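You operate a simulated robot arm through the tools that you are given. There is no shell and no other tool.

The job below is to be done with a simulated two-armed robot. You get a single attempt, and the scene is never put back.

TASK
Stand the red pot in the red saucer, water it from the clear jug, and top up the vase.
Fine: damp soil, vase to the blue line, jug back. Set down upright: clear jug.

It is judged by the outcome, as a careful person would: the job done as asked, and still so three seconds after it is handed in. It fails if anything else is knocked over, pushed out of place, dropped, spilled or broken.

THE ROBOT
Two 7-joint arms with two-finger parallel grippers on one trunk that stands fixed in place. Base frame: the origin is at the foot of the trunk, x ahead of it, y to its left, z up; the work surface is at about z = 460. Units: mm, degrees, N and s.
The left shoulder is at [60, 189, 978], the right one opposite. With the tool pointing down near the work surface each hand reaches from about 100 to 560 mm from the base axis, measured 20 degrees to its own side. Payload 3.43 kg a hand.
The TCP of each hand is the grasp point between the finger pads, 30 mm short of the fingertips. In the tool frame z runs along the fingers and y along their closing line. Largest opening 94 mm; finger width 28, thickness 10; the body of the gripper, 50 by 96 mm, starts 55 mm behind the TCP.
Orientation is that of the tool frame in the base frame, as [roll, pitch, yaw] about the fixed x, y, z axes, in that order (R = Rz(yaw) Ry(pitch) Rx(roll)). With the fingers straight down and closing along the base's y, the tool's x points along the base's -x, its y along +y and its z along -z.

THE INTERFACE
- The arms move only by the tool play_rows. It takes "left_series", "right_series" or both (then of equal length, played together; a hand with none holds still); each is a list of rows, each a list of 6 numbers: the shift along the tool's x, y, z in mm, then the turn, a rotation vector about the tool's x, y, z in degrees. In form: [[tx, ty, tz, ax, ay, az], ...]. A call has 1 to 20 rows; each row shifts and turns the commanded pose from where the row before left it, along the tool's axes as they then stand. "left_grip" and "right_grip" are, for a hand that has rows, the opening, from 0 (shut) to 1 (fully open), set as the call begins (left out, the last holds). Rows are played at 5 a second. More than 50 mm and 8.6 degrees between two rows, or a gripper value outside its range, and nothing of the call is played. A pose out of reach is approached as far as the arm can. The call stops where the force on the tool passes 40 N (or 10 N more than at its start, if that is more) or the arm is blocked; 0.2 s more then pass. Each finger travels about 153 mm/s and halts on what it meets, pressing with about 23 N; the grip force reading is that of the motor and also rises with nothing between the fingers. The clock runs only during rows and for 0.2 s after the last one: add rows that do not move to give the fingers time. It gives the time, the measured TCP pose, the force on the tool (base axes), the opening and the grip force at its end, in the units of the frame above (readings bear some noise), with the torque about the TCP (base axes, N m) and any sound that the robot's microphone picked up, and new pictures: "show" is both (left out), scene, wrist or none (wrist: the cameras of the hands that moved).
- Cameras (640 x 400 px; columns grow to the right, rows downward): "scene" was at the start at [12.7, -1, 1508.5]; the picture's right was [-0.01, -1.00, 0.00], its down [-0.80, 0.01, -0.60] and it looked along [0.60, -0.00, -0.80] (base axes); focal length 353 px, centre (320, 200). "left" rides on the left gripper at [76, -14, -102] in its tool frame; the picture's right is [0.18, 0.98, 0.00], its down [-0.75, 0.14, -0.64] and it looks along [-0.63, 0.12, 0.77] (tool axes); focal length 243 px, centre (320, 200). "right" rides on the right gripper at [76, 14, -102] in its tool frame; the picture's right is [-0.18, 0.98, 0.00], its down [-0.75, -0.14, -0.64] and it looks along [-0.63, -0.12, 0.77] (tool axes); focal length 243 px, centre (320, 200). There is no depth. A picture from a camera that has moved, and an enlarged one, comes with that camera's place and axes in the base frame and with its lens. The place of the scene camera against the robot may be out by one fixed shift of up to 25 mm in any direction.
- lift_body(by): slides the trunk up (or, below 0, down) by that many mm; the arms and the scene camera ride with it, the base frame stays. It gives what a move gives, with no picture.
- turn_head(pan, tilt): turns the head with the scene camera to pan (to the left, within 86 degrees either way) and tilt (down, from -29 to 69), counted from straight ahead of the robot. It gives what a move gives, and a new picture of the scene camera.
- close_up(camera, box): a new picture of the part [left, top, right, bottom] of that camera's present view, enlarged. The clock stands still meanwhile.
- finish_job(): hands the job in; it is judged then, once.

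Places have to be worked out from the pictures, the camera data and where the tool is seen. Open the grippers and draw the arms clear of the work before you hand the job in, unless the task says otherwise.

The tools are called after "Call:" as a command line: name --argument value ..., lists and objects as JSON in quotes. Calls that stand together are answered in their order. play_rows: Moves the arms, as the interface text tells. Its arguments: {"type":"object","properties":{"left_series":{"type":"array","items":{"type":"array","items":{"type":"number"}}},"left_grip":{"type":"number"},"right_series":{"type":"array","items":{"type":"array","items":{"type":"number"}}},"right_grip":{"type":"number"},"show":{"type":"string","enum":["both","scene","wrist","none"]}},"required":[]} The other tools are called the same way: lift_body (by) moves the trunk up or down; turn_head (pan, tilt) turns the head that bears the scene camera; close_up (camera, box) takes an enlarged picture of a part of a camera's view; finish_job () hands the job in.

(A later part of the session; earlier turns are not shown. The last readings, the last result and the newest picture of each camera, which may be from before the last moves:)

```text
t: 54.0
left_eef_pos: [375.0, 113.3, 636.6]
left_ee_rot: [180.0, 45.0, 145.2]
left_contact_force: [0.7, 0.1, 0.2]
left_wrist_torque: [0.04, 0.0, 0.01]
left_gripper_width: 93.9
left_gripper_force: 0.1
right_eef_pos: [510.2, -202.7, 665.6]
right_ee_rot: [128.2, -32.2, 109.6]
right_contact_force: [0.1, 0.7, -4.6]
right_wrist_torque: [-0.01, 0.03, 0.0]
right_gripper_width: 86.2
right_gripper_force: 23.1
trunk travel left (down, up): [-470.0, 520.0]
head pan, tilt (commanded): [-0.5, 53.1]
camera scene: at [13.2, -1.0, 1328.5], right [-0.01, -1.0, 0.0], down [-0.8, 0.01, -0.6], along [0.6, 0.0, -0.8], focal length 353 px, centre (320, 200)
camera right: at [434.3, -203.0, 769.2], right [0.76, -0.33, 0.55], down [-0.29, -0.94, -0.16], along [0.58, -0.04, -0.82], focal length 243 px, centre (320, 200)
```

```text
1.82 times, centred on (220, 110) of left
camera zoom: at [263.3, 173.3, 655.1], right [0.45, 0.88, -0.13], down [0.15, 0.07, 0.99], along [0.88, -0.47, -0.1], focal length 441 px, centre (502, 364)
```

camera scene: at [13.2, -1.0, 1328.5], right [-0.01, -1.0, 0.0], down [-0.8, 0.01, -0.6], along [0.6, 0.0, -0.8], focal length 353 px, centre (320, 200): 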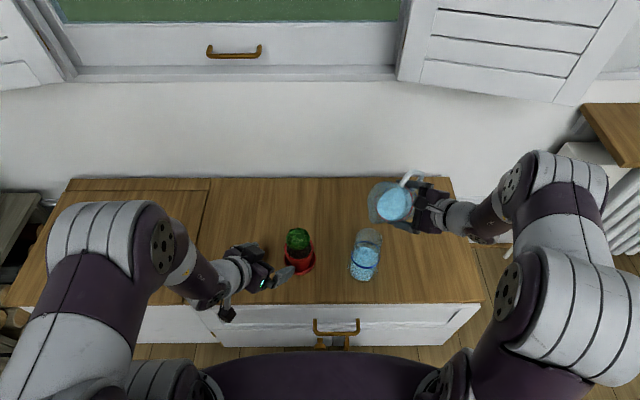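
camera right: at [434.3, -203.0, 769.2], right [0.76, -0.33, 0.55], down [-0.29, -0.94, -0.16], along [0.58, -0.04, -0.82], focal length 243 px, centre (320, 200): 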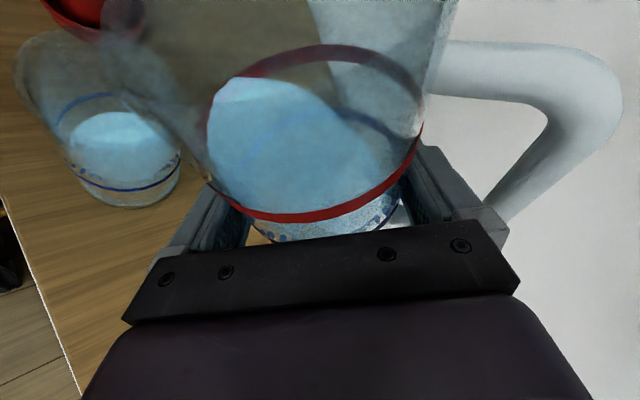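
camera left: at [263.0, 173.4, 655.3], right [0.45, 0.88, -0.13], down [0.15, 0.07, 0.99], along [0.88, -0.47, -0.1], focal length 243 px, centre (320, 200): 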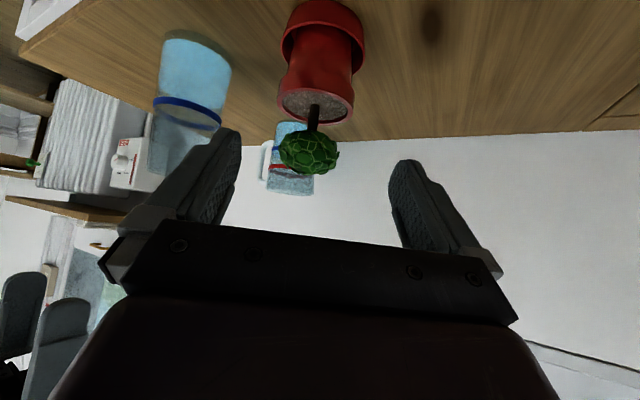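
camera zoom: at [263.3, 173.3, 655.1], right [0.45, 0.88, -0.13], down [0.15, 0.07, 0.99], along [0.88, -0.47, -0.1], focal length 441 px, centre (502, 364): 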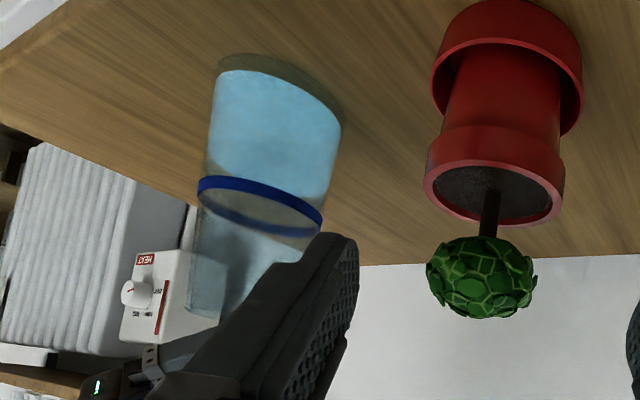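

The lip is about 11 mm short of the vase axis and 50 mm above the rim, which is well placed. The vase water is at about z = 511 and its line at about 537 (26 mm, roughly 100 ml). I lower the lip 30 mm, still well clear of the rim.

Call:
play_rows --right_series '[[-5.33, -6.65, 5.23, 0, 0, 0], [-5.33, -6.65, 5.23, 0, 0, 0], [-5.33, -6.65, 5.23, 0, 0, 0], [0, 0, 0, 0, 0, 0]]' --show "both"

Call:
close_up --camera "scene" --box '[320, 190, 400, 290]'

Call:
close_up --camera "right" --box '[0, 0, 320, 200]'

```text
t: 55.0
left_eef_pos: [374.6, 113.1, 637.1]
left_ee_rot: [180.0, 45.1, 145.2]
left_contact_force: [-0.1, 0.4, -0.3]
left_wrist_torque: [0.04, 0.0, 0.01]
left_gripper_width: 94.2
left_gripper_force: 0.0
right_eef_pos: [510.5, -201.3, 635.4]
right_ee_rot: [128.3, -32.1, 109.7]
right_contact_force: [-0.1, 0.7, -5.0]
right_wrist_torque: [-0.01, 0.04, 0.01]
right_gripper_width: 86.4
right_gripper_force: 22.7
trunk travel left (down, up): [-470.0, 520.0]
head pan, tilt (commanded): [-0.5, 53.1]
camera scene: at [13.0, -1.2, 1328.5], right [-0.01, -1.0, 0.0], down [-0.8, 0.01, -0.6], along [0.6, 0.0, -0.8], focal length 353 px, centre (320, 200)
camera right: at [434.3, -203.2, 739.2], right [0.76, -0.33, 0.55], down [-0.29, -0.94, -0.16], along [0.58, -0.04, -0.82], focal length 243 px, centre (320, 200)
```

scene: 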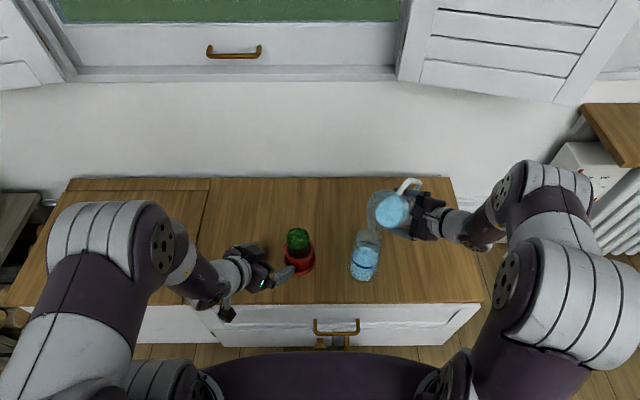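
right: 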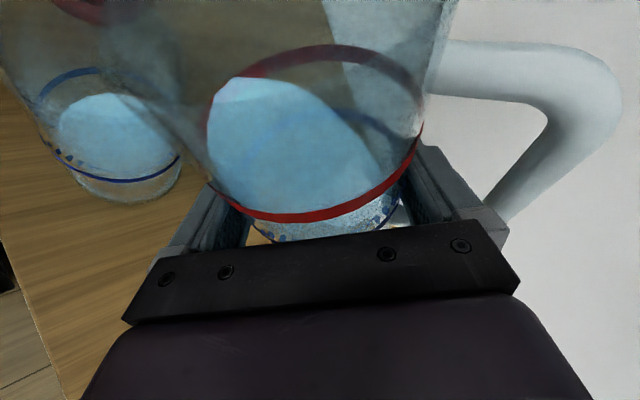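

```text
4.00 times, centred on (360, 240) of scene
camera zoom: at [13.0, -1.2, 1328.5], right [-0.01, -1.0, 0.0], down [-0.8, 0.01, -0.6], along [0.6, 0.0, -0.8], focal length 1411 px, centre (160, 40)
```

zoom: 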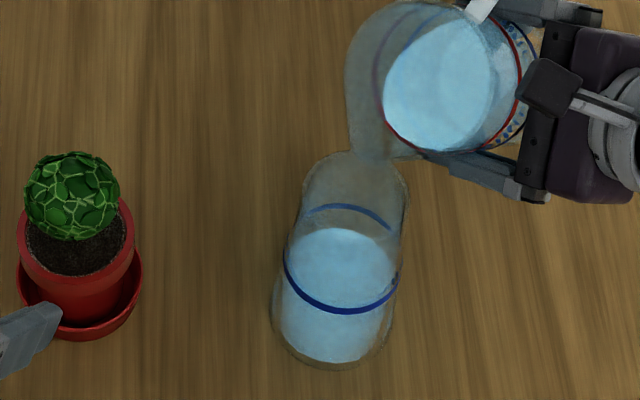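

```text
2.00 times, centred on (160, 100) of right
camera zoom: at [434.3, -203.2, 739.2], right [0.76, -0.33, 0.55], down [-0.29, -0.94, -0.16], along [0.58, -0.04, -0.82], focal length 485 px, centre (640, 400)
```

zoom: 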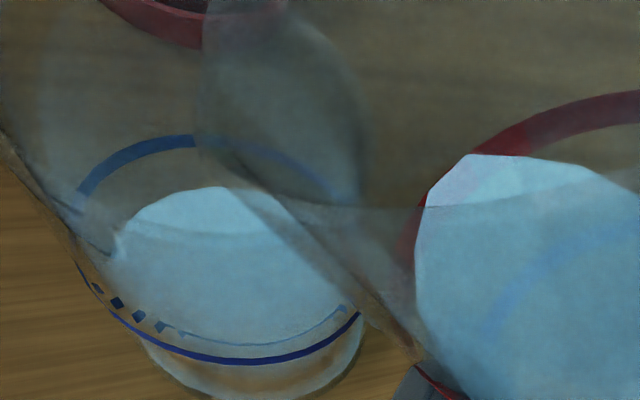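

Lip and vase opening line up (landing point about 9 mm from the vase axis, lip ~20 mm above the rim). I tilt to about 54°, keeping the lip's height, just short of flowing.

Call:
play_rows --right_series '[[2.13, 2.66, -2.1, -0.72, -0.99, -1.98], [2.13, 2.66, -2.1, -0.72, -0.99, -1.98], [2.13, 2.66, -2.1, -0.72, -0.99, -1.98]]' --show "both"

Call:
close_up --camera "scene" --box '[320, 190, 400, 290]'

```text
t: 55.8
left_eef_pos: [375.3, 111.8, 636.2]
left_ee_rot: [180.0, 45.0, 145.3]
left_contact_force: [0.3, 0.7, 0.5]
left_wrist_torque: [0.01, 0.02, -0.02]
left_gripper_width: 93.8
left_gripper_force: 0.0
right_eef_pos: [509.5, -201.4, 648.2]
right_ee_rot: [125.5, -25.7, 110.9]
right_contact_force: [1.4, 0.5, -4.2]
right_wrist_torque: [0.0, 0.03, -0.01]
right_gripper_width: 86.6
right_gripper_force: 23.0
trunk travel left (down, up): [-470.0, 520.0]
head pan, tilt (commanded): [-0.5, 53.1]
camera scene: at [12.9, -1.1, 1328.5], right [-0.01, -1.0, 0.0], down [-0.8, 0.01, -0.6], along [0.6, 0.0, -0.8], focal length 353 px, centre (320, 200)
camera right: at [425.9, -193.0, 744.9], right [0.72, -0.27, 0.64], down [-0.28, -0.95, -0.09], along [0.64, -0.11, -0.76], focal length 243 px, centre (320, 200)
```

scene: 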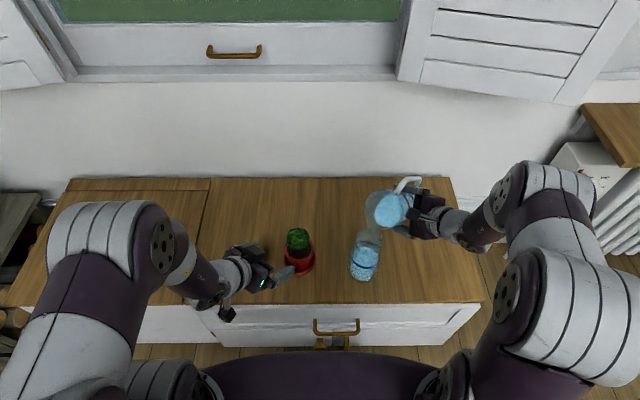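
right: 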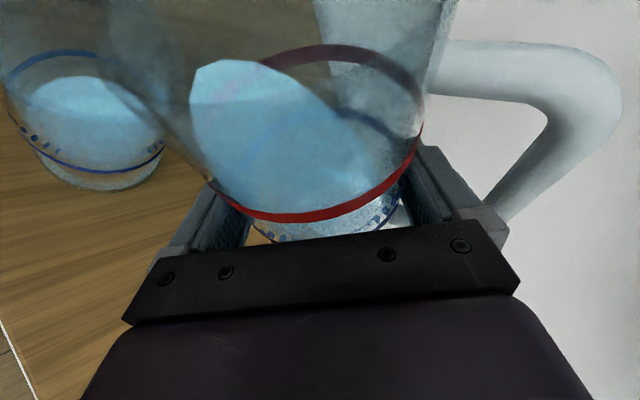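

```text
4.00 times, centred on (360, 240) of scene
camera zoom: at [12.9, -1.1, 1328.5], right [-0.01, -1.0, 0.0], down [-0.8, 0.01, -0.6], along [0.6, 0.0, -0.8], focal length 1411 px, centre (160, 40)
```

zoom: 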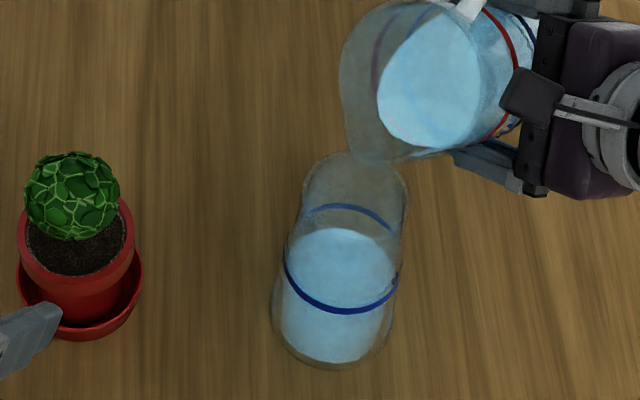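

No flow at 54°. I tilt 2.5° more and look at the stream.

Call:
play_rows --right_series '[[1.84, 3.12, -2.22, -0.77, -1.06, -2.13]]' --show "both"

Call:
close_up --camera "scene" --box '[320, 190, 400, 290]'

Call:
close_up --camera "left" --box '[140, 0, 300, 180]'

```text
t: 56.2
left_eef_pos: [375.3, 112.0, 637.5]
left_ee_rot: [180.0, 45.0, 145.2]
left_contact_force: [0.4, 0.4, -0.4]
left_wrist_torque: [-0.04, 0.0, 0.02]
left_gripper_width: 94.3
left_gripper_force: 0.0
right_eef_pos: [509.5, -201.3, 652.0]
right_ee_rot: [124.6, -23.2, 111.3]
right_contact_force: [0.0, 0.0, -3.9]
right_wrist_torque: [-0.01, 0.03, -0.01]
right_gripper_width: 86.3
right_gripper_force: 23.4
trunk travel left (down, up): [-470.0, 520.0]
head pan, tilt (commanded): [-0.5, 53.1]
camera scene: at [12.8, -1.0, 1328.5], right [-0.01, -1.0, 0.0], down [-0.8, 0.01, -0.6], along [0.6, 0.0, -0.8], focal length 353 px, centre (320, 200)
camera right: at [422.7, -189.9, 746.3], right [0.7, -0.25, 0.67], down [-0.28, -0.96, -0.07], along [0.66, -0.14, -0.74], focal length 243 px, centre (320, 200)
```

scene: 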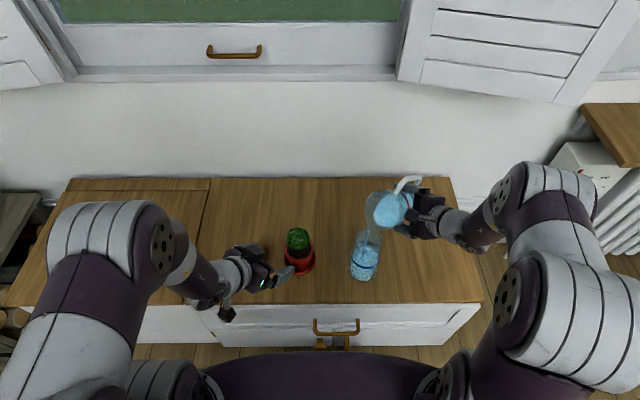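
right: 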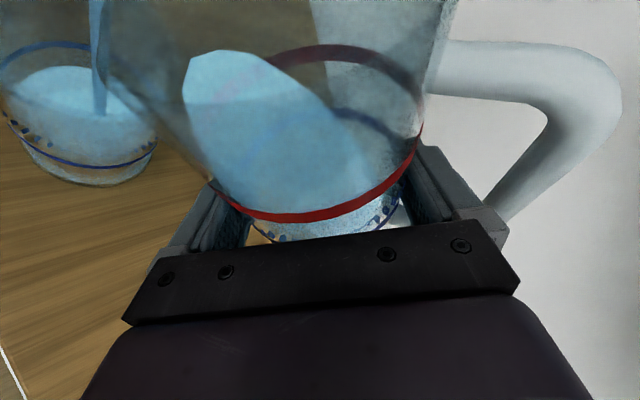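

```text
4.00 times, centred on (360, 240) of scene
camera zoom: at [12.8, -1.0, 1328.5], right [-0.01, -1.0, 0.0], down [-0.8, 0.01, -0.6], along [0.6, 0.0, -0.8], focal length 1411 px, centre (160, 40)
```

zoom: 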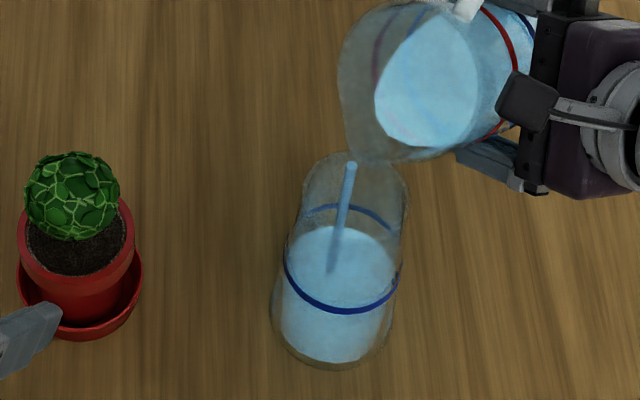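

```text
2.22 times, centred on (220, 90) of left
camera zoom: at [263.2, 173.3, 655.1], right [0.45, 0.88, -0.13], down [0.15, 0.07, 0.99], along [0.88, -0.47, -0.1], focal length 539 px, centre (542, 444)
```

zoom: 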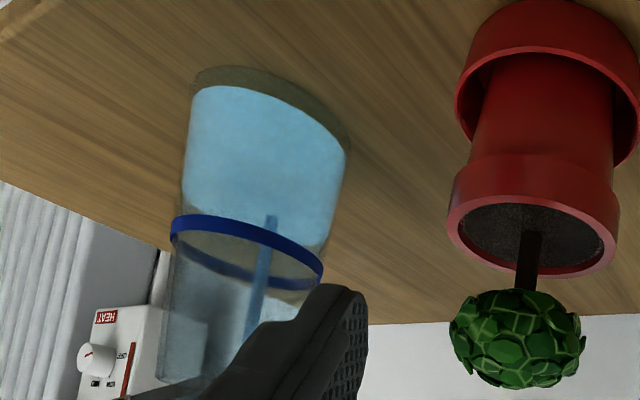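

The stream falls cleanly into the vase. I hold the tilt for a short while and check the level rise.

Call:
play_rows --right_series '[[0, 0, 0, 0, 0, 0], [0, 0, 0, 0, 0, 0]]' --show "none"

Call:
close_up --camera "scene" --box '[320, 190, 400, 290]'

Call:
close_up --camera "left" --box '[140, 0, 300, 180]'

```text
t: 56.8
left_eef_pos: [375.4, 112.8, 638.0]
left_ee_rot: [-179.9, 44.9, 145.2]
left_contact_force: [-0.2, 0.0, -0.6]
left_wrist_torque: [-0.05, 0.02, -0.02]
left_gripper_width: 93.8
left_gripper_force: 0.0
right_eef_pos: [508.5, -201.9, 651.8]
right_ee_rot: [124.6, -23.4, 111.3]
right_contact_force: [0.7, 0.1, -4.2]
right_wrist_torque: [-0.02, 0.05, 0.01]
right_gripper_width: 86.5
right_gripper_force: 23.2
trunk travel left (down, up): [-470.0, 520.0]
head pan, tilt (commanded): [-0.5, 53.1]
```

```text
4.00 times, centred on (360, 240) of scene
camera zoom: at [13.1, -1.2, 1328.5], right [-0.01, -1.0, 0.0], down [-0.8, 0.01, -0.6], along [0.6, 0.0, -0.8], focal length 1411 px, centre (160, 40)
```

zoom: 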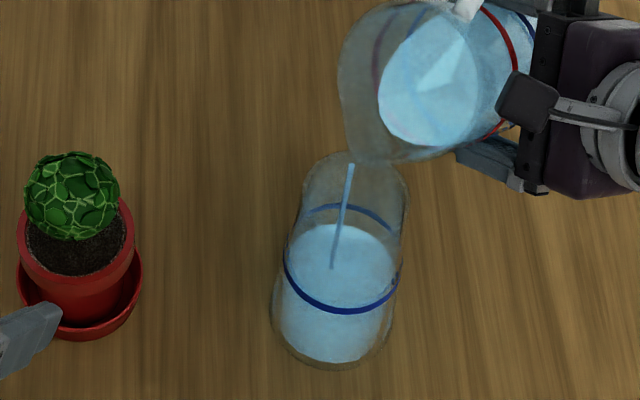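

```text
2.22 times, centred on (220, 90) of left
camera zoom: at [263.3, 173.2, 655.1], right [0.45, 0.88, -0.13], down [0.15, 0.07, 0.99], along [0.88, -0.47, -0.1], focal length 539 px, centre (542, 444)
```

zoom: 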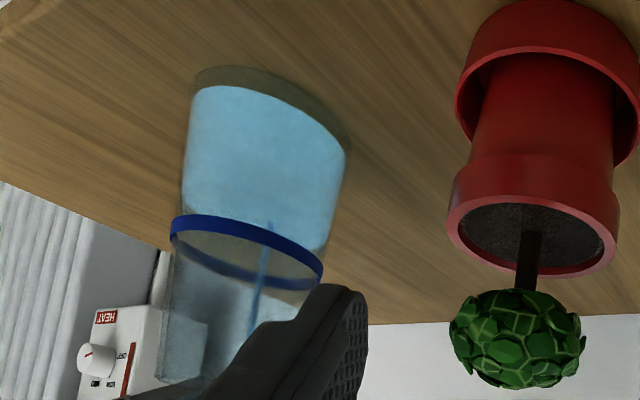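

The stream thins out as the jug drains to its lip, so the pour is easy to control; the level rose about 4 mm. I tilt 3° more with a hold.

Call:
play_rows --right_series '[[1.01, 1.93, -1.33, -0.46, -0.64, -1.28], [1.01, 1.93, -1.33, -0.46, -0.64, -1.28], [0, 0, 0, 0, 0, 0], [0, 0, 0, 0, 0, 0]]' --show "none"

Call:
close_up --camera "scene" --box '[320, 190, 400, 290]'

Call:
close_up --camera "left" --box '[140, 0, 300, 180]'

```text
t: 57.8
left_eef_pos: [375.5, 113.1, 636.2]
left_ee_rot: [-179.9, 45.0, 145.2]
left_contact_force: [-0.9, -0.1, -0.6]
left_wrist_torque: [0.01, -0.02, 0.02]
left_gripper_width: 94.0
left_gripper_force: 0.0
right_eef_pos: [509.1, -202.1, 657.5]
right_ee_rot: [123.5, -20.4, 111.7]
right_contact_force: [0.4, 0.1, -4.5]
right_wrist_torque: [0.0, 0.06, -0.01]
right_gripper_width: 86.4
right_gripper_force: 22.9
trunk travel left (down, up): [-470.0, 520.0]
head pan, tilt (commanded): [-0.5, 53.1]
```

```text
4.00 times, centred on (360, 240) of scene
camera zoom: at [13.0, -1.2, 1328.5], right [-0.01, -1.0, 0.0], down [-0.8, 0.01, -0.6], along [0.6, 0.0, -0.8], focal length 1411 px, centre (160, 40)
```

zoom: 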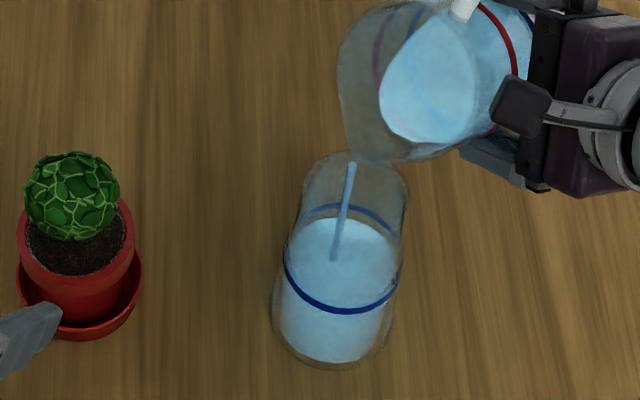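

```text
2.22 times, centred on (220, 90) of left
camera zoom: at [263.3, 173.2, 655.1], right [0.45, 0.88, -0.13], down [0.15, 0.07, 0.99], along [0.88, -0.47, -0.1], focal length 539 px, centre (542, 444)
```

zoom: 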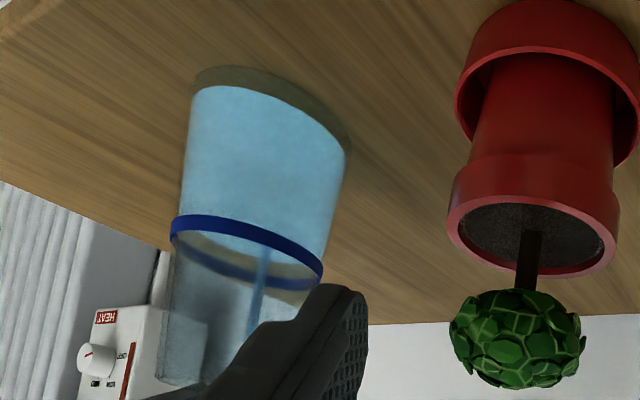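

The level keeps rising (about 9–10 mm so far) and is still some 15 mm under the line. I let it drain at this tilt a bit longer.

Call:
play_rows --right_series '[[0, 0, 0, 0, 0, 0], [0, 0, 0, 0, 0, 0], [0, 0, 0, 0, 0, 0]]' --show "none"

Call:
close_up --camera "scene" --box '[330, 210, 394, 280]'

Call:
close_up --camera "left" --box '[160, 20, 260, 150]'

```text
t: 58.6
left_eef_pos: [375.8, 113.7, 636.3]
left_ee_rot: [-180.0, 44.9, 145.2]
left_contact_force: [0.4, 0.2, -0.5]
left_wrist_torque: [0.01, 0.0, 0.02]
left_gripper_width: 93.8
left_gripper_force: 0.1
right_eef_pos: [509.6, -202.8, 656.6]
right_ee_rot: [123.5, -20.5, 111.6]
right_contact_force: [-0.3, -0.2, -3.8]
right_wrist_torque: [-0.02, 0.06, 0.02]
right_gripper_width: 86.5
right_gripper_force: 22.8
trunk travel left (down, up): [-470.0, 520.0]
head pan, tilt (commanded): [-0.5, 53.1]
```

```text
5.71 times, centred on (362, 245) of scene
camera zoom: at [13.0, -1.2, 1328.5], right [-0.01, -1.0, 0.0], down [-0.8, 0.01, -0.6], along [0.6, 0.0, -0.8], focal length 2016 px, centre (80, -57)
```

zoom: 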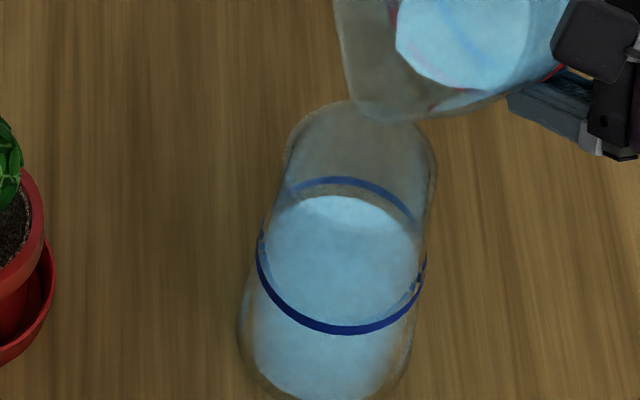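

```text
3.08 times, centred on (210, 85) of left
camera zoom: at [263.3, 173.2, 655.1], right [0.45, 0.88, -0.13], down [0.15, 0.07, 0.99], along [0.88, -0.47, -0.1], focal length 746 px, centre (658, 554)
```

zoom: 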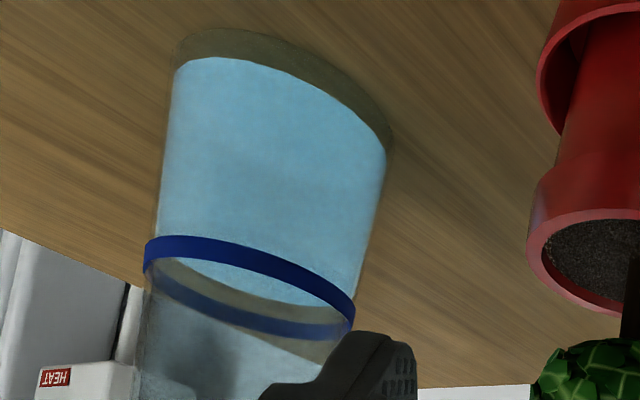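

Flow has stopped at this tilt (~59°). The water is now perhaps 7–10 mm below the line; I'll enlarge both views to measure it.

Call:
close_up --camera "scene" --box '[338, 235, 386, 271]'

Call:
close_up --camera "left" --box '[176, 80, 240, 135]'

Call:
close_up --camera "right" --box '[0, 0, 240, 200]'

```text
11.11 times, centred on (362, 253) of scene
camera zoom: at [13.0, -1.2, 1328.5], right [-0.01, -1.0, 0.0], down [-0.8, 0.01, -0.6], along [0.6, 0.0, -0.8], focal length 3920 px, centre (-147, -389)
```

zoom: 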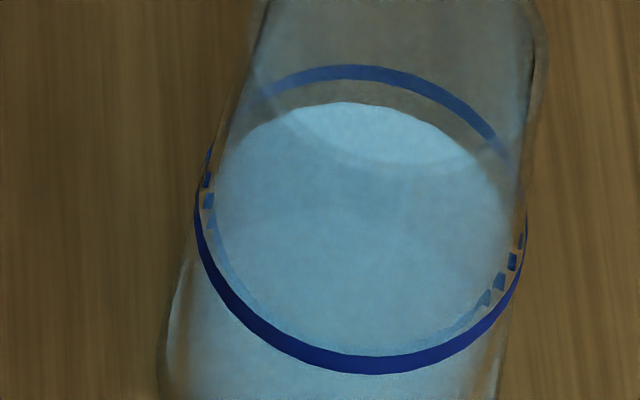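

```text
7.27 times, centred on (208, 108) of left
camera zoom: at [263.3, 173.2, 655.1], right [0.45, 0.88, -0.13], down [0.15, 0.07, 0.99], along [0.88, -0.47, -0.1], focal length 1764 px, centre (1134, 873)
```

zoom: 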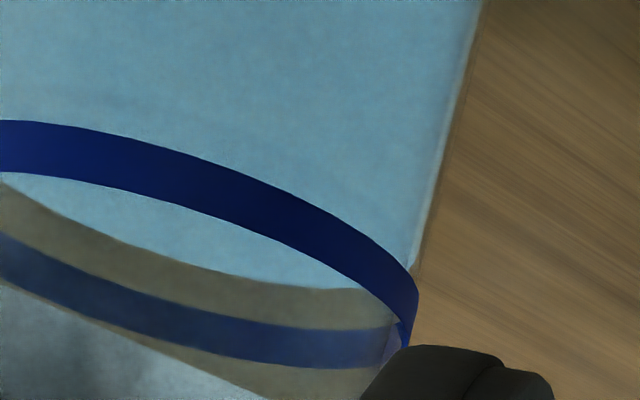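

```text
2.00 times, centred on (120, 100) of right
camera zoom: at [419.8, -186.4, 747.7], right [0.67, -0.23, 0.7], down [-0.28, -0.96, -0.04], along [0.68, -0.17, -0.71], focal length 485 px, centre (720, 400)
```

zoom: 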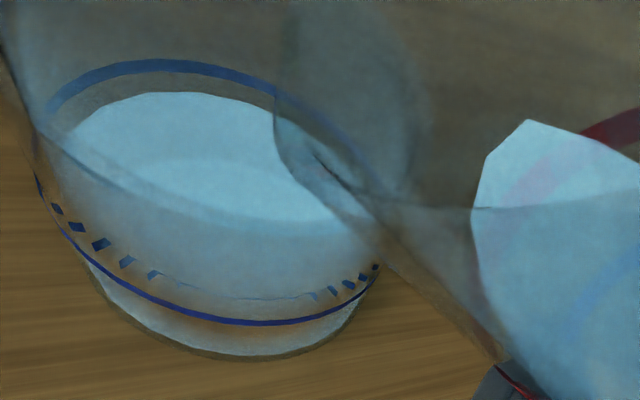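

The water's edge sits roughly 10 mm below the middle of the blue band, which itself is about 8 mm tall. Since each degree gives about 3.7 mm, I tilt 1.5° more and let it drain.

Call:
play_rows --right_series '[[0.88, 1.95, -1.29, -0.46, -0.64, -1.28], [0, 0, 0, 0, 0, 0], [0, 0, 0, 0, 0, 0], [0, 0, 0, 0, 0, 0], [0, 0, 0, 0, 0, 0], [0, 0, 0, 0, 0, 0]]' --show "none"

Call:
close_up --camera "scene" --box '[338, 225, 386, 261]'

Call:
close_up --camera "left" --box '[176, 80, 240, 135]'

```text
t: 60.0
left_eef_pos: [375.6, 113.2, 637.2]
left_ee_rot: [-180.0, 45.0, 145.1]
left_contact_force: [0.0, 0.6, -0.8]
left_wrist_torque: [0.0, 0.01, 0.04]
left_gripper_width: 93.9
left_gripper_force: 0.0
right_eef_pos: [508.7, -201.7, 659.9]
right_ee_rot: [123.0, -19.0, 112.0]
right_contact_force: [0.3, -0.3, -2.8]
right_wrist_torque: [0.03, 0.04, 0.02]
right_gripper_width: 86.4
right_gripper_force: 22.7
trunk travel left (down, up): [-470.0, 520.0]
head pan, tilt (commanded): [-0.5, 53.1]
```

```text
11.11 times, centred on (362, 243) of scene
camera zoom: at [13.0, -1.2, 1328.5], right [-0.01, -1.0, 0.0], down [-0.8, 0.01, -0.6], along [0.6, 0.0, -0.8], focal length 3920 px, centre (-147, -278)
```

zoom: 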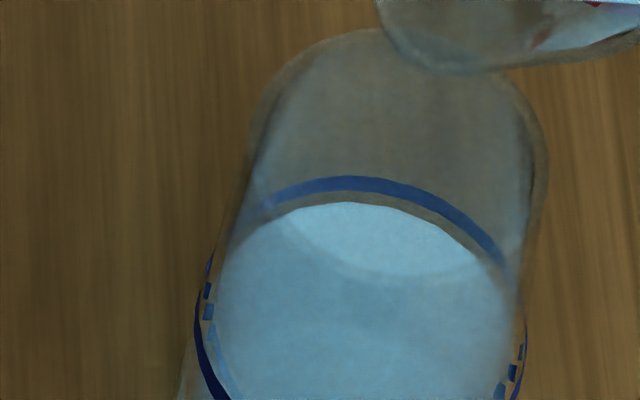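

```text
7.27 times, centred on (208, 108) of left
camera zoom: at [263.3, 173.2, 655.1], right [0.45, 0.88, -0.13], down [0.15, 0.07, 0.99], along [0.88, -0.47, -0.1], focal length 1764 px, centre (1134, 873)
```

zoom: 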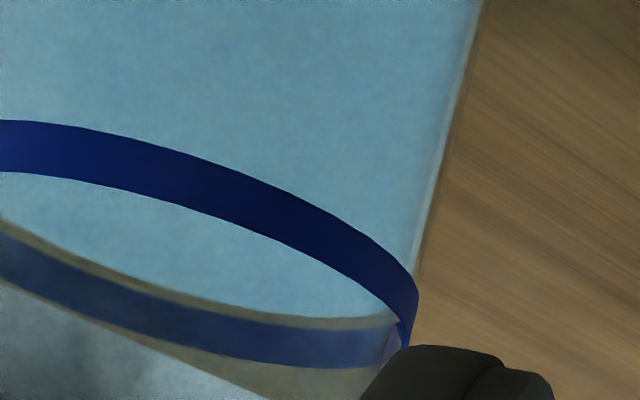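

Now the water edge is just at the lower edge of the blue band, with about 4 mm to the middle of the line. I add 0.9° and let it settle.

Call:
play_rows --right_series '[[0.5, 1.18, -0.77, -0.28, -0.38, -0.77], [0, 0, 0, 0, 0, 0], [0, 0, 0, 0, 0, 0], [0, 0, 0, 0, 0, 0], [0, 0, 0, 0, 0, 0], [0, 0, 0, 0, 0, 0]]' --show "none"

Call:
close_up --camera "scene" --box '[338, 225, 386, 261]'

Call:
close_up --camera "left" --box '[176, 80, 240, 135]'

```text
t: 61.4
left_eef_pos: [374.9, 111.4, 636.9]
left_ee_rot: [-179.9, 45.0, 145.2]
left_contact_force: [0.3, 0.4, -0.5]
left_wrist_torque: [-0.03, 0.02, 0.03]
left_gripper_width: 93.8
left_gripper_force: 0.0
right_eef_pos: [509.9, -202.4, 661.9]
right_ee_rot: [122.7, -18.2, 112.1]
right_contact_force: [-0.6, -0.5, -3.5]
right_wrist_torque: [-0.03, 0.07, 0.04]
right_gripper_width: 86.5
right_gripper_force: 22.9
trunk travel left (down, up): [-470.0, 520.0]
head pan, tilt (commanded): [-0.5, 53.1]
```

```text
11.11 times, centred on (362, 243) of scene
camera zoom: at [13.0, -1.2, 1328.5], right [-0.01, -1.0, 0.0], down [-0.8, 0.01, -0.6], along [0.6, 0.0, -0.8], focal length 3920 px, centre (-147, -278)
```

zoom: 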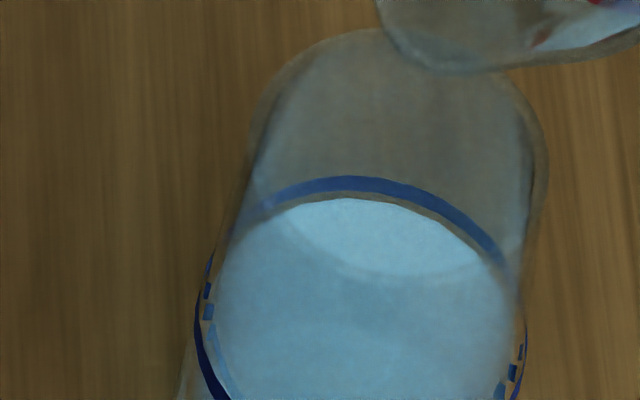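

```text
7.27 times, centred on (208, 108) of left
camera zoom: at [263.2, 173.2, 655.1], right [0.45, 0.88, -0.13], down [0.15, 0.07, 0.99], along [0.88, -0.47, -0.1], focal length 1764 px, centre (1134, 873)
```

zoom: 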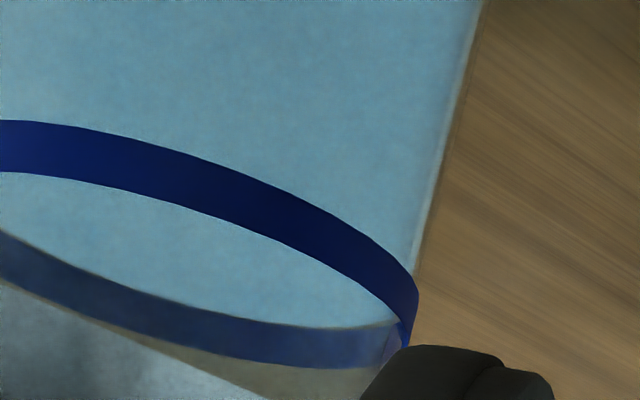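

The level rose about 2 mm and now just touches the band; roughly 2.5 mm remain to its middle. One more degree, then settle.

Call:
play_rows --right_series '[[0.55, 1.3, -0.85, -0.31, -0.43, -0.85], [0, 0, 0, 0, 0, 0], [0, 0, 0, 0, 0, 0], [0, 0, 0, 0, 0, 0], [0, 0, 0, 0, 0, 0], [0, 0, 0, 0, 0, 0]]' --show "none"

Call:
close_up --camera "scene" --box '[338, 225, 386, 261]'

Call:
close_up --camera "left" --box '[176, 80, 240, 135]'

```text
t: 62.8
left_eef_pos: [375.6, 113.8, 637.0]
left_ee_rot: [179.9, 45.0, 145.2]
left_contact_force: [-0.3, 0.4, -0.2]
left_wrist_torque: [0.0, -0.01, 0.02]
left_gripper_width: 93.8
left_gripper_force: 0.0
right_eef_pos: [509.9, -202.3, 662.4]
right_ee_rot: [122.3, -17.4, 112.0]
right_contact_force: [-0.3, 0.2, -3.4]
right_wrist_torque: [0.04, 0.01, 0.05]
right_gripper_width: 86.7
right_gripper_force: 22.7
trunk travel left (down, up): [-470.0, 520.0]
head pan, tilt (commanded): [-0.5, 53.1]
```

```text
11.11 times, centred on (362, 243) of scene
camera zoom: at [13.0, -1.2, 1328.5], right [-0.01, -1.0, 0.0], down [-0.8, 0.01, -0.6], along [0.6, 0.0, -0.8], focal length 3920 px, centre (-147, -278)
```

zoom: 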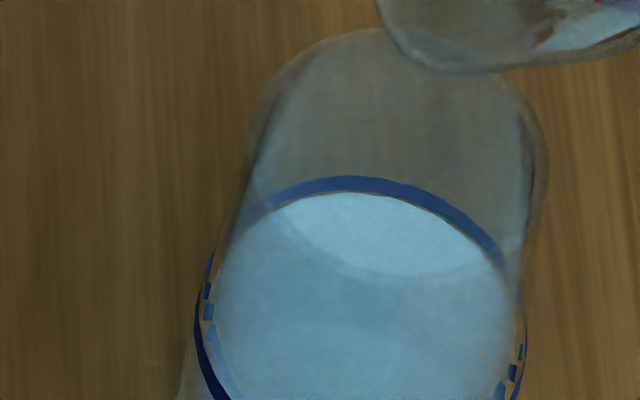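

```text
7.27 times, centred on (208, 108) of left
camera zoom: at [263.3, 173.2, 655.1], right [0.45, 0.88, -0.13], down [0.15, 0.07, 0.99], along [0.88, -0.47, -0.1], focal length 1764 px, centre (1134, 873)
```

zoom: 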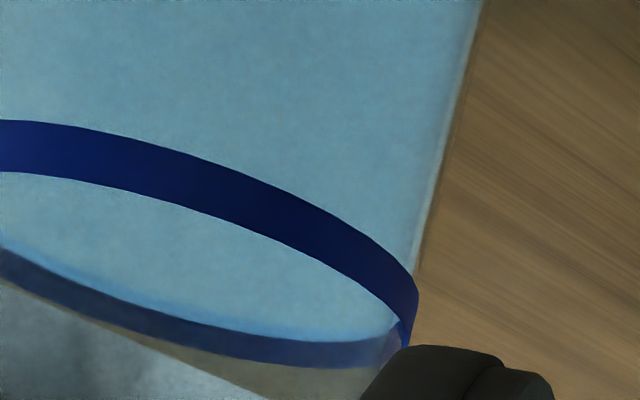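

The water edge now lies in the middle of the blue band in both views. I stop the pour at once by tilting back 8°, then another 8°.

Call:
play_rows --right_series '[[0, 0, 0, 2.47, 3.4, 6.81], [0, 0, 0, 2.47, 3.4, 6.81], [0, 0, 0, 0, 0, 0]]' --show "both"

Call:
close_up --camera "scene" --box '[338, 225, 386, 261]'

Call:
close_up --camera "left" --box '[176, 80, 240, 135]'

Call:
close_up --camera "scene" --box '[300, 170, 420, 290]'

```text
t: 63.6
left_eef_pos: [374.9, 113.7, 636.3]
left_ee_rot: [179.9, 45.0, 145.1]
left_contact_force: [0.6, -0.5, 0.1]
left_wrist_torque: [0.02, -0.01, 0.0]
left_gripper_width: 93.7
left_gripper_force: 0.0
right_eef_pos: [509.4, -200.2, 662.5]
right_ee_rot: [128.4, -32.3, 109.5]
right_contact_force: [0.3, -0.3, -3.2]
right_wrist_torque: [0.0, 0.01, 0.01]
right_gripper_width: 86.5
right_gripper_force: 23.1
trunk travel left (down, up): [-470.0, 520.0]
head pan, tilt (commanded): [-0.5, 53.1]
camera scene: at [12.9, -1.1, 1328.5], right [-0.01, -1.0, 0.0], down [-0.8, 0.01, -0.6], along [0.6, 0.0, -0.8], focal length 353 px, centre (320, 200)
camera right: at [433.7, -202.8, 766.4], right [0.77, -0.33, 0.55], down [-0.29, -0.94, -0.16], along [0.57, -0.04, -0.82], focal length 243 px, centre (320, 200)
```

scene: 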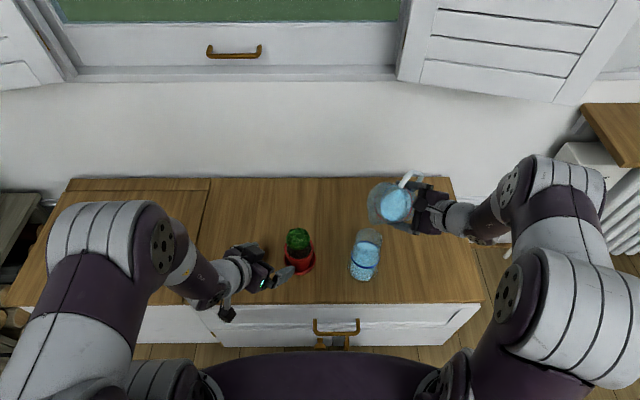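
right: 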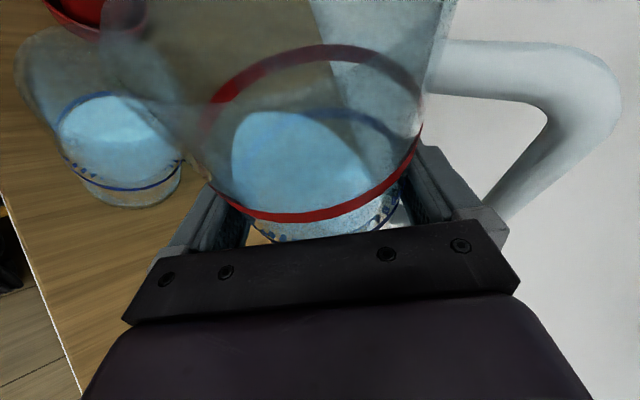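

```text
11.11 times, centred on (362, 243) of scene
camera zoom: at [12.9, -1.1, 1328.5], right [-0.01, -1.0, 0.0], down [-0.8, 0.01, -0.6], along [0.6, 0.0, -0.8], focal length 3920 px, centre (-147, -278)
```

zoom: 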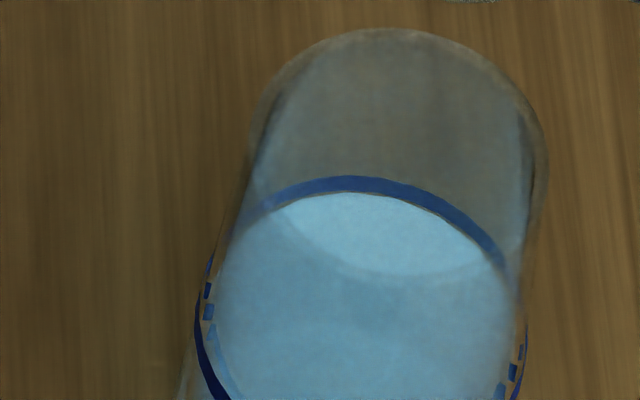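

```text
7.27 times, centred on (208, 108) of left
camera zoom: at [263.2, 173.2, 655.1], right [0.45, 0.88, -0.13], down [0.15, 0.07, 0.99], along [0.88, -0.47, -0.1], focal length 1764 px, centre (1134, 873)
```

zoom: 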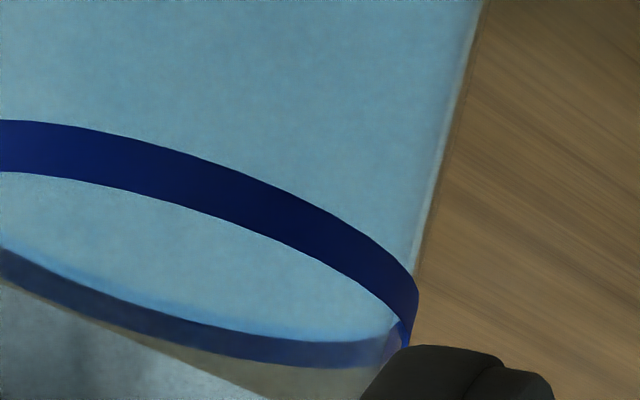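

```text
3.33 times, centred on (360, 230) of scene
camera zoom: at [12.9, -1.1, 1328.5], right [-0.01, -1.0, 0.0], down [-0.8, 0.01, -0.6], along [0.6, 0.0, -0.8], focal length 1176 px, centre (187, 100)
```

zoom: 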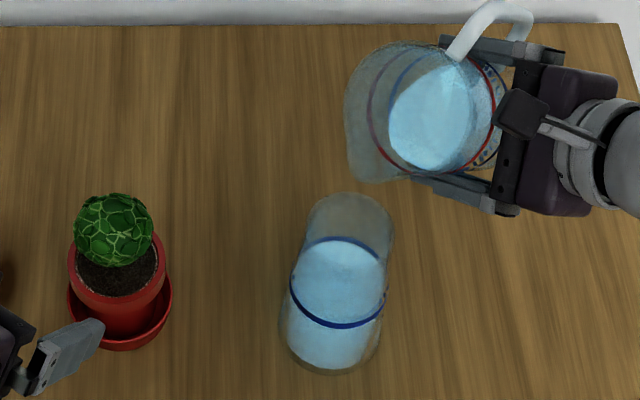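

The vase level is right at the blue line and the flow has stopped. I carry the jug away from the vase and bring it back upright with a single smooth rotation.

Call:
play_rows --right_series '[[0.97, 20.4, 14, 0, 0, 0], [0.97, 20.4, 14, 0, 0, 0], [0.97, 20.4, 14, 0, 0, 0], [0, 0, 0, -2.036, 0.516, 6.38], [0, 0, 0, -2.036, 0.516, 6.38], [0, 0, 0, -2.036, 0.516, 6.38], [0, 0, 0, -2.036, 0.516, 6.38], [0, 0, 0, -2.036, 0.516, 6.38], [0, 0, 0, -2.036, 0.516, 6.38], [0, 0, 0, -2.036, 0.516, 6.38], [0, 0, 0, -2.036, 0.516, 6.38], [0, 0, 0, -2.036, 0.516, 6.38], [0, 0, 0, 0, 0, 0]]' --show "both"

```text
t: 66.4
left_eef_pos: [375.5, 113.2, 637.2]
left_ee_rot: [180.0, 45.0, 145.2]
left_contact_force: [0.8, 0.1, 1.0]
left_wrist_torque: [0.0, 0.01, 0.02]
left_gripper_width: 93.8
left_gripper_force: 0.0
right_eef_pos: [577.7, -186.2, 683.8]
right_ee_rot: [-179.9, -70.1, 26.9]
right_contact_force: [0.1, 0.4, -3.5]
right_wrist_torque: [0.0, 0.0, 0.01]
right_gripper_width: 86.5
right_gripper_force: 23.3
trunk travel left (down, up): [-470.0, 520.0]
head pan, tilt (commanded): [-0.5, 53.1]
camera scene: at [13.0, -1.2, 1328.5], right [-0.01, -1.0, 0.0], down [-0.8, 0.01, -0.6], along [0.6, 0.0, -0.8], focal length 353 px, centre (320, 200)
camera right: at [523.0, -231.5, 789.5], right [0.39, -0.9, -0.17], down [-0.83, -0.26, -0.49], along [0.4, 0.34, -0.85], focal length 243 px, centre (320, 200)
```

scene: 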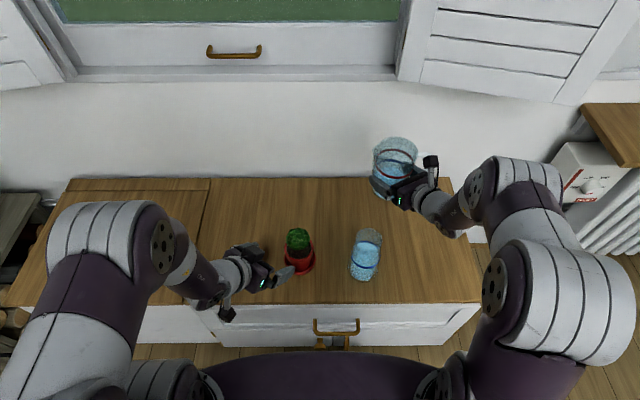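
right: 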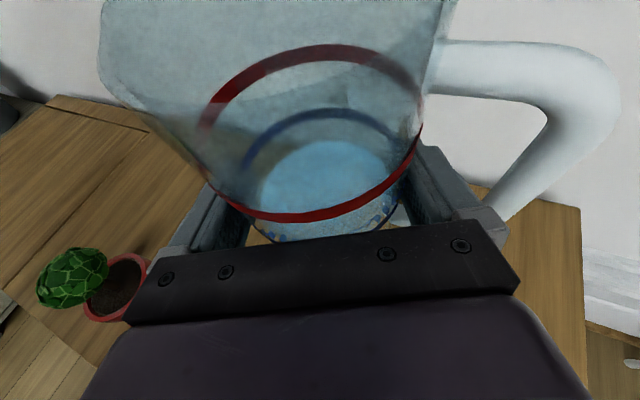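

The jug is upright again with exactly the grasp orientation. I move it above its original spot and lower it to about 30 mm above the table.

Call:
play_rows --right_series '[[9.1, -4.4, 25, 0, 0, 0], [9.1, -4.4, 25, 0, 0, 0], [9.1, -4.4, 25, 0, 0, 0], [9.1, -4.4, 25, 0, 0, 0], [-21.8, 0, 7.9, 0, 0, 0], [-21.8, 0, 7.9, 0, 0, 0], [-21.8, 0, 7.9, 0, 0, 0], [-21.8, 0, 7.9, 0, 0, 0], [-21.8, 0, 7.9, 0, 0, 0], [-21.8, 0, 7.9, 0, 0, 0], [0, 0, 0, 0, 0, 0]]' --show "both"

Call:
close_up --camera "scene" --box '[320, 140, 400, 240]'

Call:
close_up --camera "left" --box '[240, 100, 360, 200]'

```text
t: 68.8
left_eef_pos: [375.5, 113.3, 636.7]
left_ee_rot: [-180.0, 44.9, 145.3]
left_contact_force: [-0.2, -0.6, 0.9]
left_wrist_torque: [-0.01, 0.03, 0.01]
left_gripper_width: 94.2
left_gripper_force: 0.1
right_eef_pos: [665.7, -122.9, 542.9]
right_ee_rot: [179.9, -70.2, 27.1]
right_contact_force: [-0.3, -1.3, -3.1]
right_wrist_torque: [0.02, 0.0, -0.03]
right_gripper_width: 86.1
right_gripper_force: 22.7
trunk travel left (down, up): [-470.0, 520.0]
head pan, tilt (commanded): [-0.5, 53.1]
camera scene: at [13.0, -1.0, 1328.5], right [-0.01, -1.0, 0.0], down [-0.8, 0.01, -0.6], along [0.6, 0.0, -0.8], focal length 353 px, centre (320, 200)
camera right: at [609.6, -168.4, 650.1], right [0.39, -0.9, -0.17], down [-0.83, -0.27, -0.49], along [0.4, 0.33, -0.85], focal length 243 px, centre (320, 200)
```

scene: 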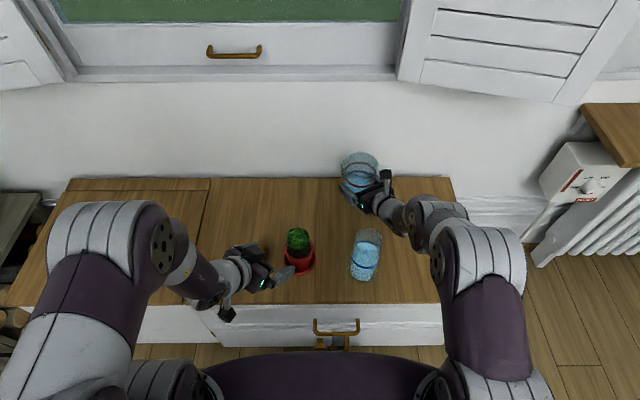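
right: 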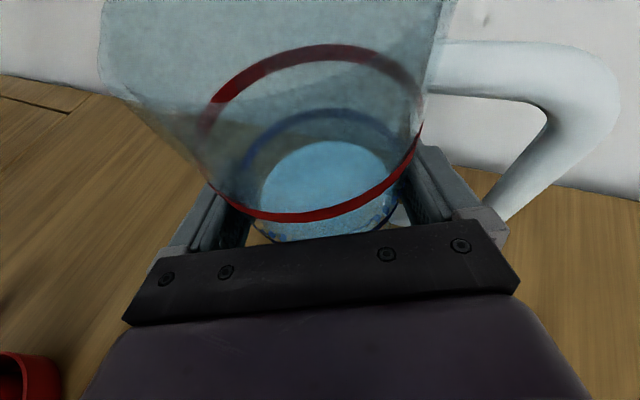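

```text
4.00 times, centred on (360, 190) of scene
camera zoom: at [13.0, -1.0, 1328.5], right [-0.01, -1.0, 0.0], down [-0.8, 0.01, -0.6], along [0.6, 0.0, -0.8], focal length 1411 px, centre (160, 240)
```

zoom: 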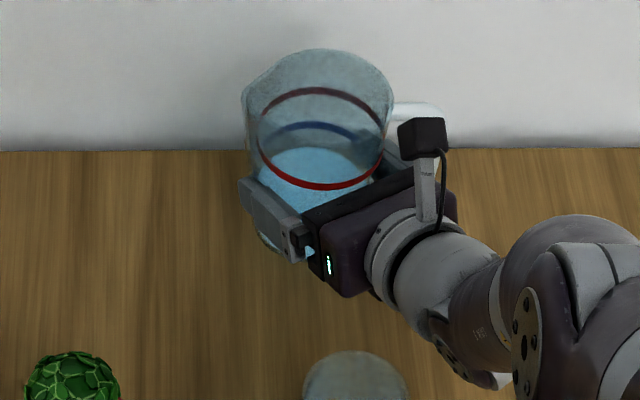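

```text
4.00 times, centred on (300, 150) of left
camera zoom: at [263.2, 173.3, 655.1], right [0.45, 0.88, -0.13], down [0.15, 0.07, 0.99], along [0.88, -0.47, -0.1], focal length 970 px, centre (400, 400)
```

zoom: 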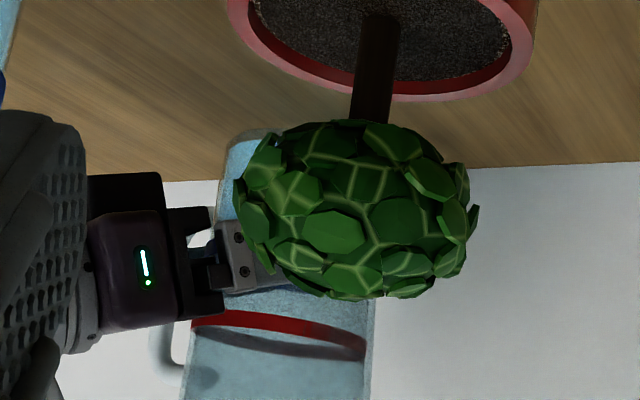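

The jug is upright over its original place. I lower it 20 mm in small steps, watching the force.

Call:
play_rows --right_series '[[-4.7, 0, 1.71, 0, 0, 0], [-4.7, 0, 1.71, 0, 0, 0], [-4.7, 0, 1.71, 0, 0, 0], [-3.76, 0, 1.37, 0, 0, 0], [0, 0, 0, 0, 0, 0]]' --show "none"

```text
t: 70.0
left_eef_pos: [376.1, 112.3, 636.7]
left_ee_rot: [-179.9, 45.0, 145.2]
left_contact_force: [-0.5, -0.1, -0.2]
left_wrist_torque: [-0.03, 0.0, 0.0]
left_gripper_width: 94.1
left_gripper_force: 0.1
right_eef_pos: [665.6, -124.0, 525.2]
right_ee_rot: [179.9, -70.1, 27.1]
right_contact_force: [0.1, -0.4, -3.0]
right_wrist_torque: [0.01, -0.01, 0.0]
right_gripper_width: 86.2
right_gripper_force: 22.7
trunk travel left (down, up): [-470.0, 520.0]
head pan, tilt (commanded): [-0.5, 53.1]
```

No contact yet (holding ~3.1 N). I go on in 2 mm steps.

Call:
play_rows --right_series '[[-1.88, 0, 0.68, 0, 0, 0], [-1.88, 0, 0.68, 0, 0, 0], [0, 0, 0, 0, 0, 0]]' --show "none"

Call:
play_rows --right_series '[[-1.41, 0, 0.51, 0, 0, 0], [0, 0, 0, 0, 0, 0]]' --show "none"

Call:
play_rows --right_series '[[-0.94, 0, 0.34, 0, 0, 0], [0, 0, 0, 0, 0, 0]]' --show "none"

```text
t: 70.8
left_eef_pos: [374.5, 113.2, 635.7]
left_ee_rot: [179.9, 45.0, 145.2]
left_contact_force: [-0.6, 0.1, 0.1]
left_wrist_torque: [0.01, 0.03, 0.01]
left_gripper_width: 94.0
left_gripper_force: 0.1
right_eef_pos: [665.6, -122.7, 520.9]
right_ee_rot: [179.9, -70.2, 27.1]
right_contact_force: [-0.6, 0.5, -2.6]
right_wrist_torque: [0.04, 0.01, 0.02]
right_gripper_width: 86.3
right_gripper_force: 22.7
trunk travel left (down, up): [-470.0, 520.0]
head pan, tilt (commanded): [-0.5, 53.1]
```

```text
t: 71.4
left_eef_pos: [376.5, 112.5, 637.4]
left_ee_rot: [-180.0, 45.0, 145.1]
left_contact_force: [0.6, 0.9, -0.6]
left_wrist_torque: [0.0, -0.02, 0.0]
left_gripper_width: 94.1
left_gripper_force: 0.2
right_eef_pos: [665.9, -123.2, 519.0]
right_ee_rot: [179.8, -70.0, 27.0]
right_contact_force: [-0.1, 0.2, -3.0]
right_wrist_torque: [0.0, 0.02, -0.03]
right_gripper_width: 86.5
right_gripper_force: 23.5
trunk travel left (down, up): [-470.0, 520.0]
head pan, tilt (commanded): [-0.5, 53.1]
```

```text
t: 72.0
left_eef_pos: [375.0, 113.7, 635.8]
left_ee_rot: [180.0, 45.1, 145.2]
left_contact_force: [0.4, 0.3, -0.3]
left_wrist_torque: [0.01, 0.01, -0.01]
left_gripper_width: 94.1
left_gripper_force: 0.1
right_eef_pos: [665.7, -123.4, 518.5]
right_ee_rot: [179.9, -70.2, 27.1]
right_contact_force: [-0.8, -0.9, 0.6]
right_wrist_torque: [-0.14, 0.06, -0.01]
right_gripper_width: 86.3
right_gripper_force: 23.2
trunk travel left (down, up): [-470.0, 520.0]
head pan, tilt (commanded): [-0.5, 53.1]
```

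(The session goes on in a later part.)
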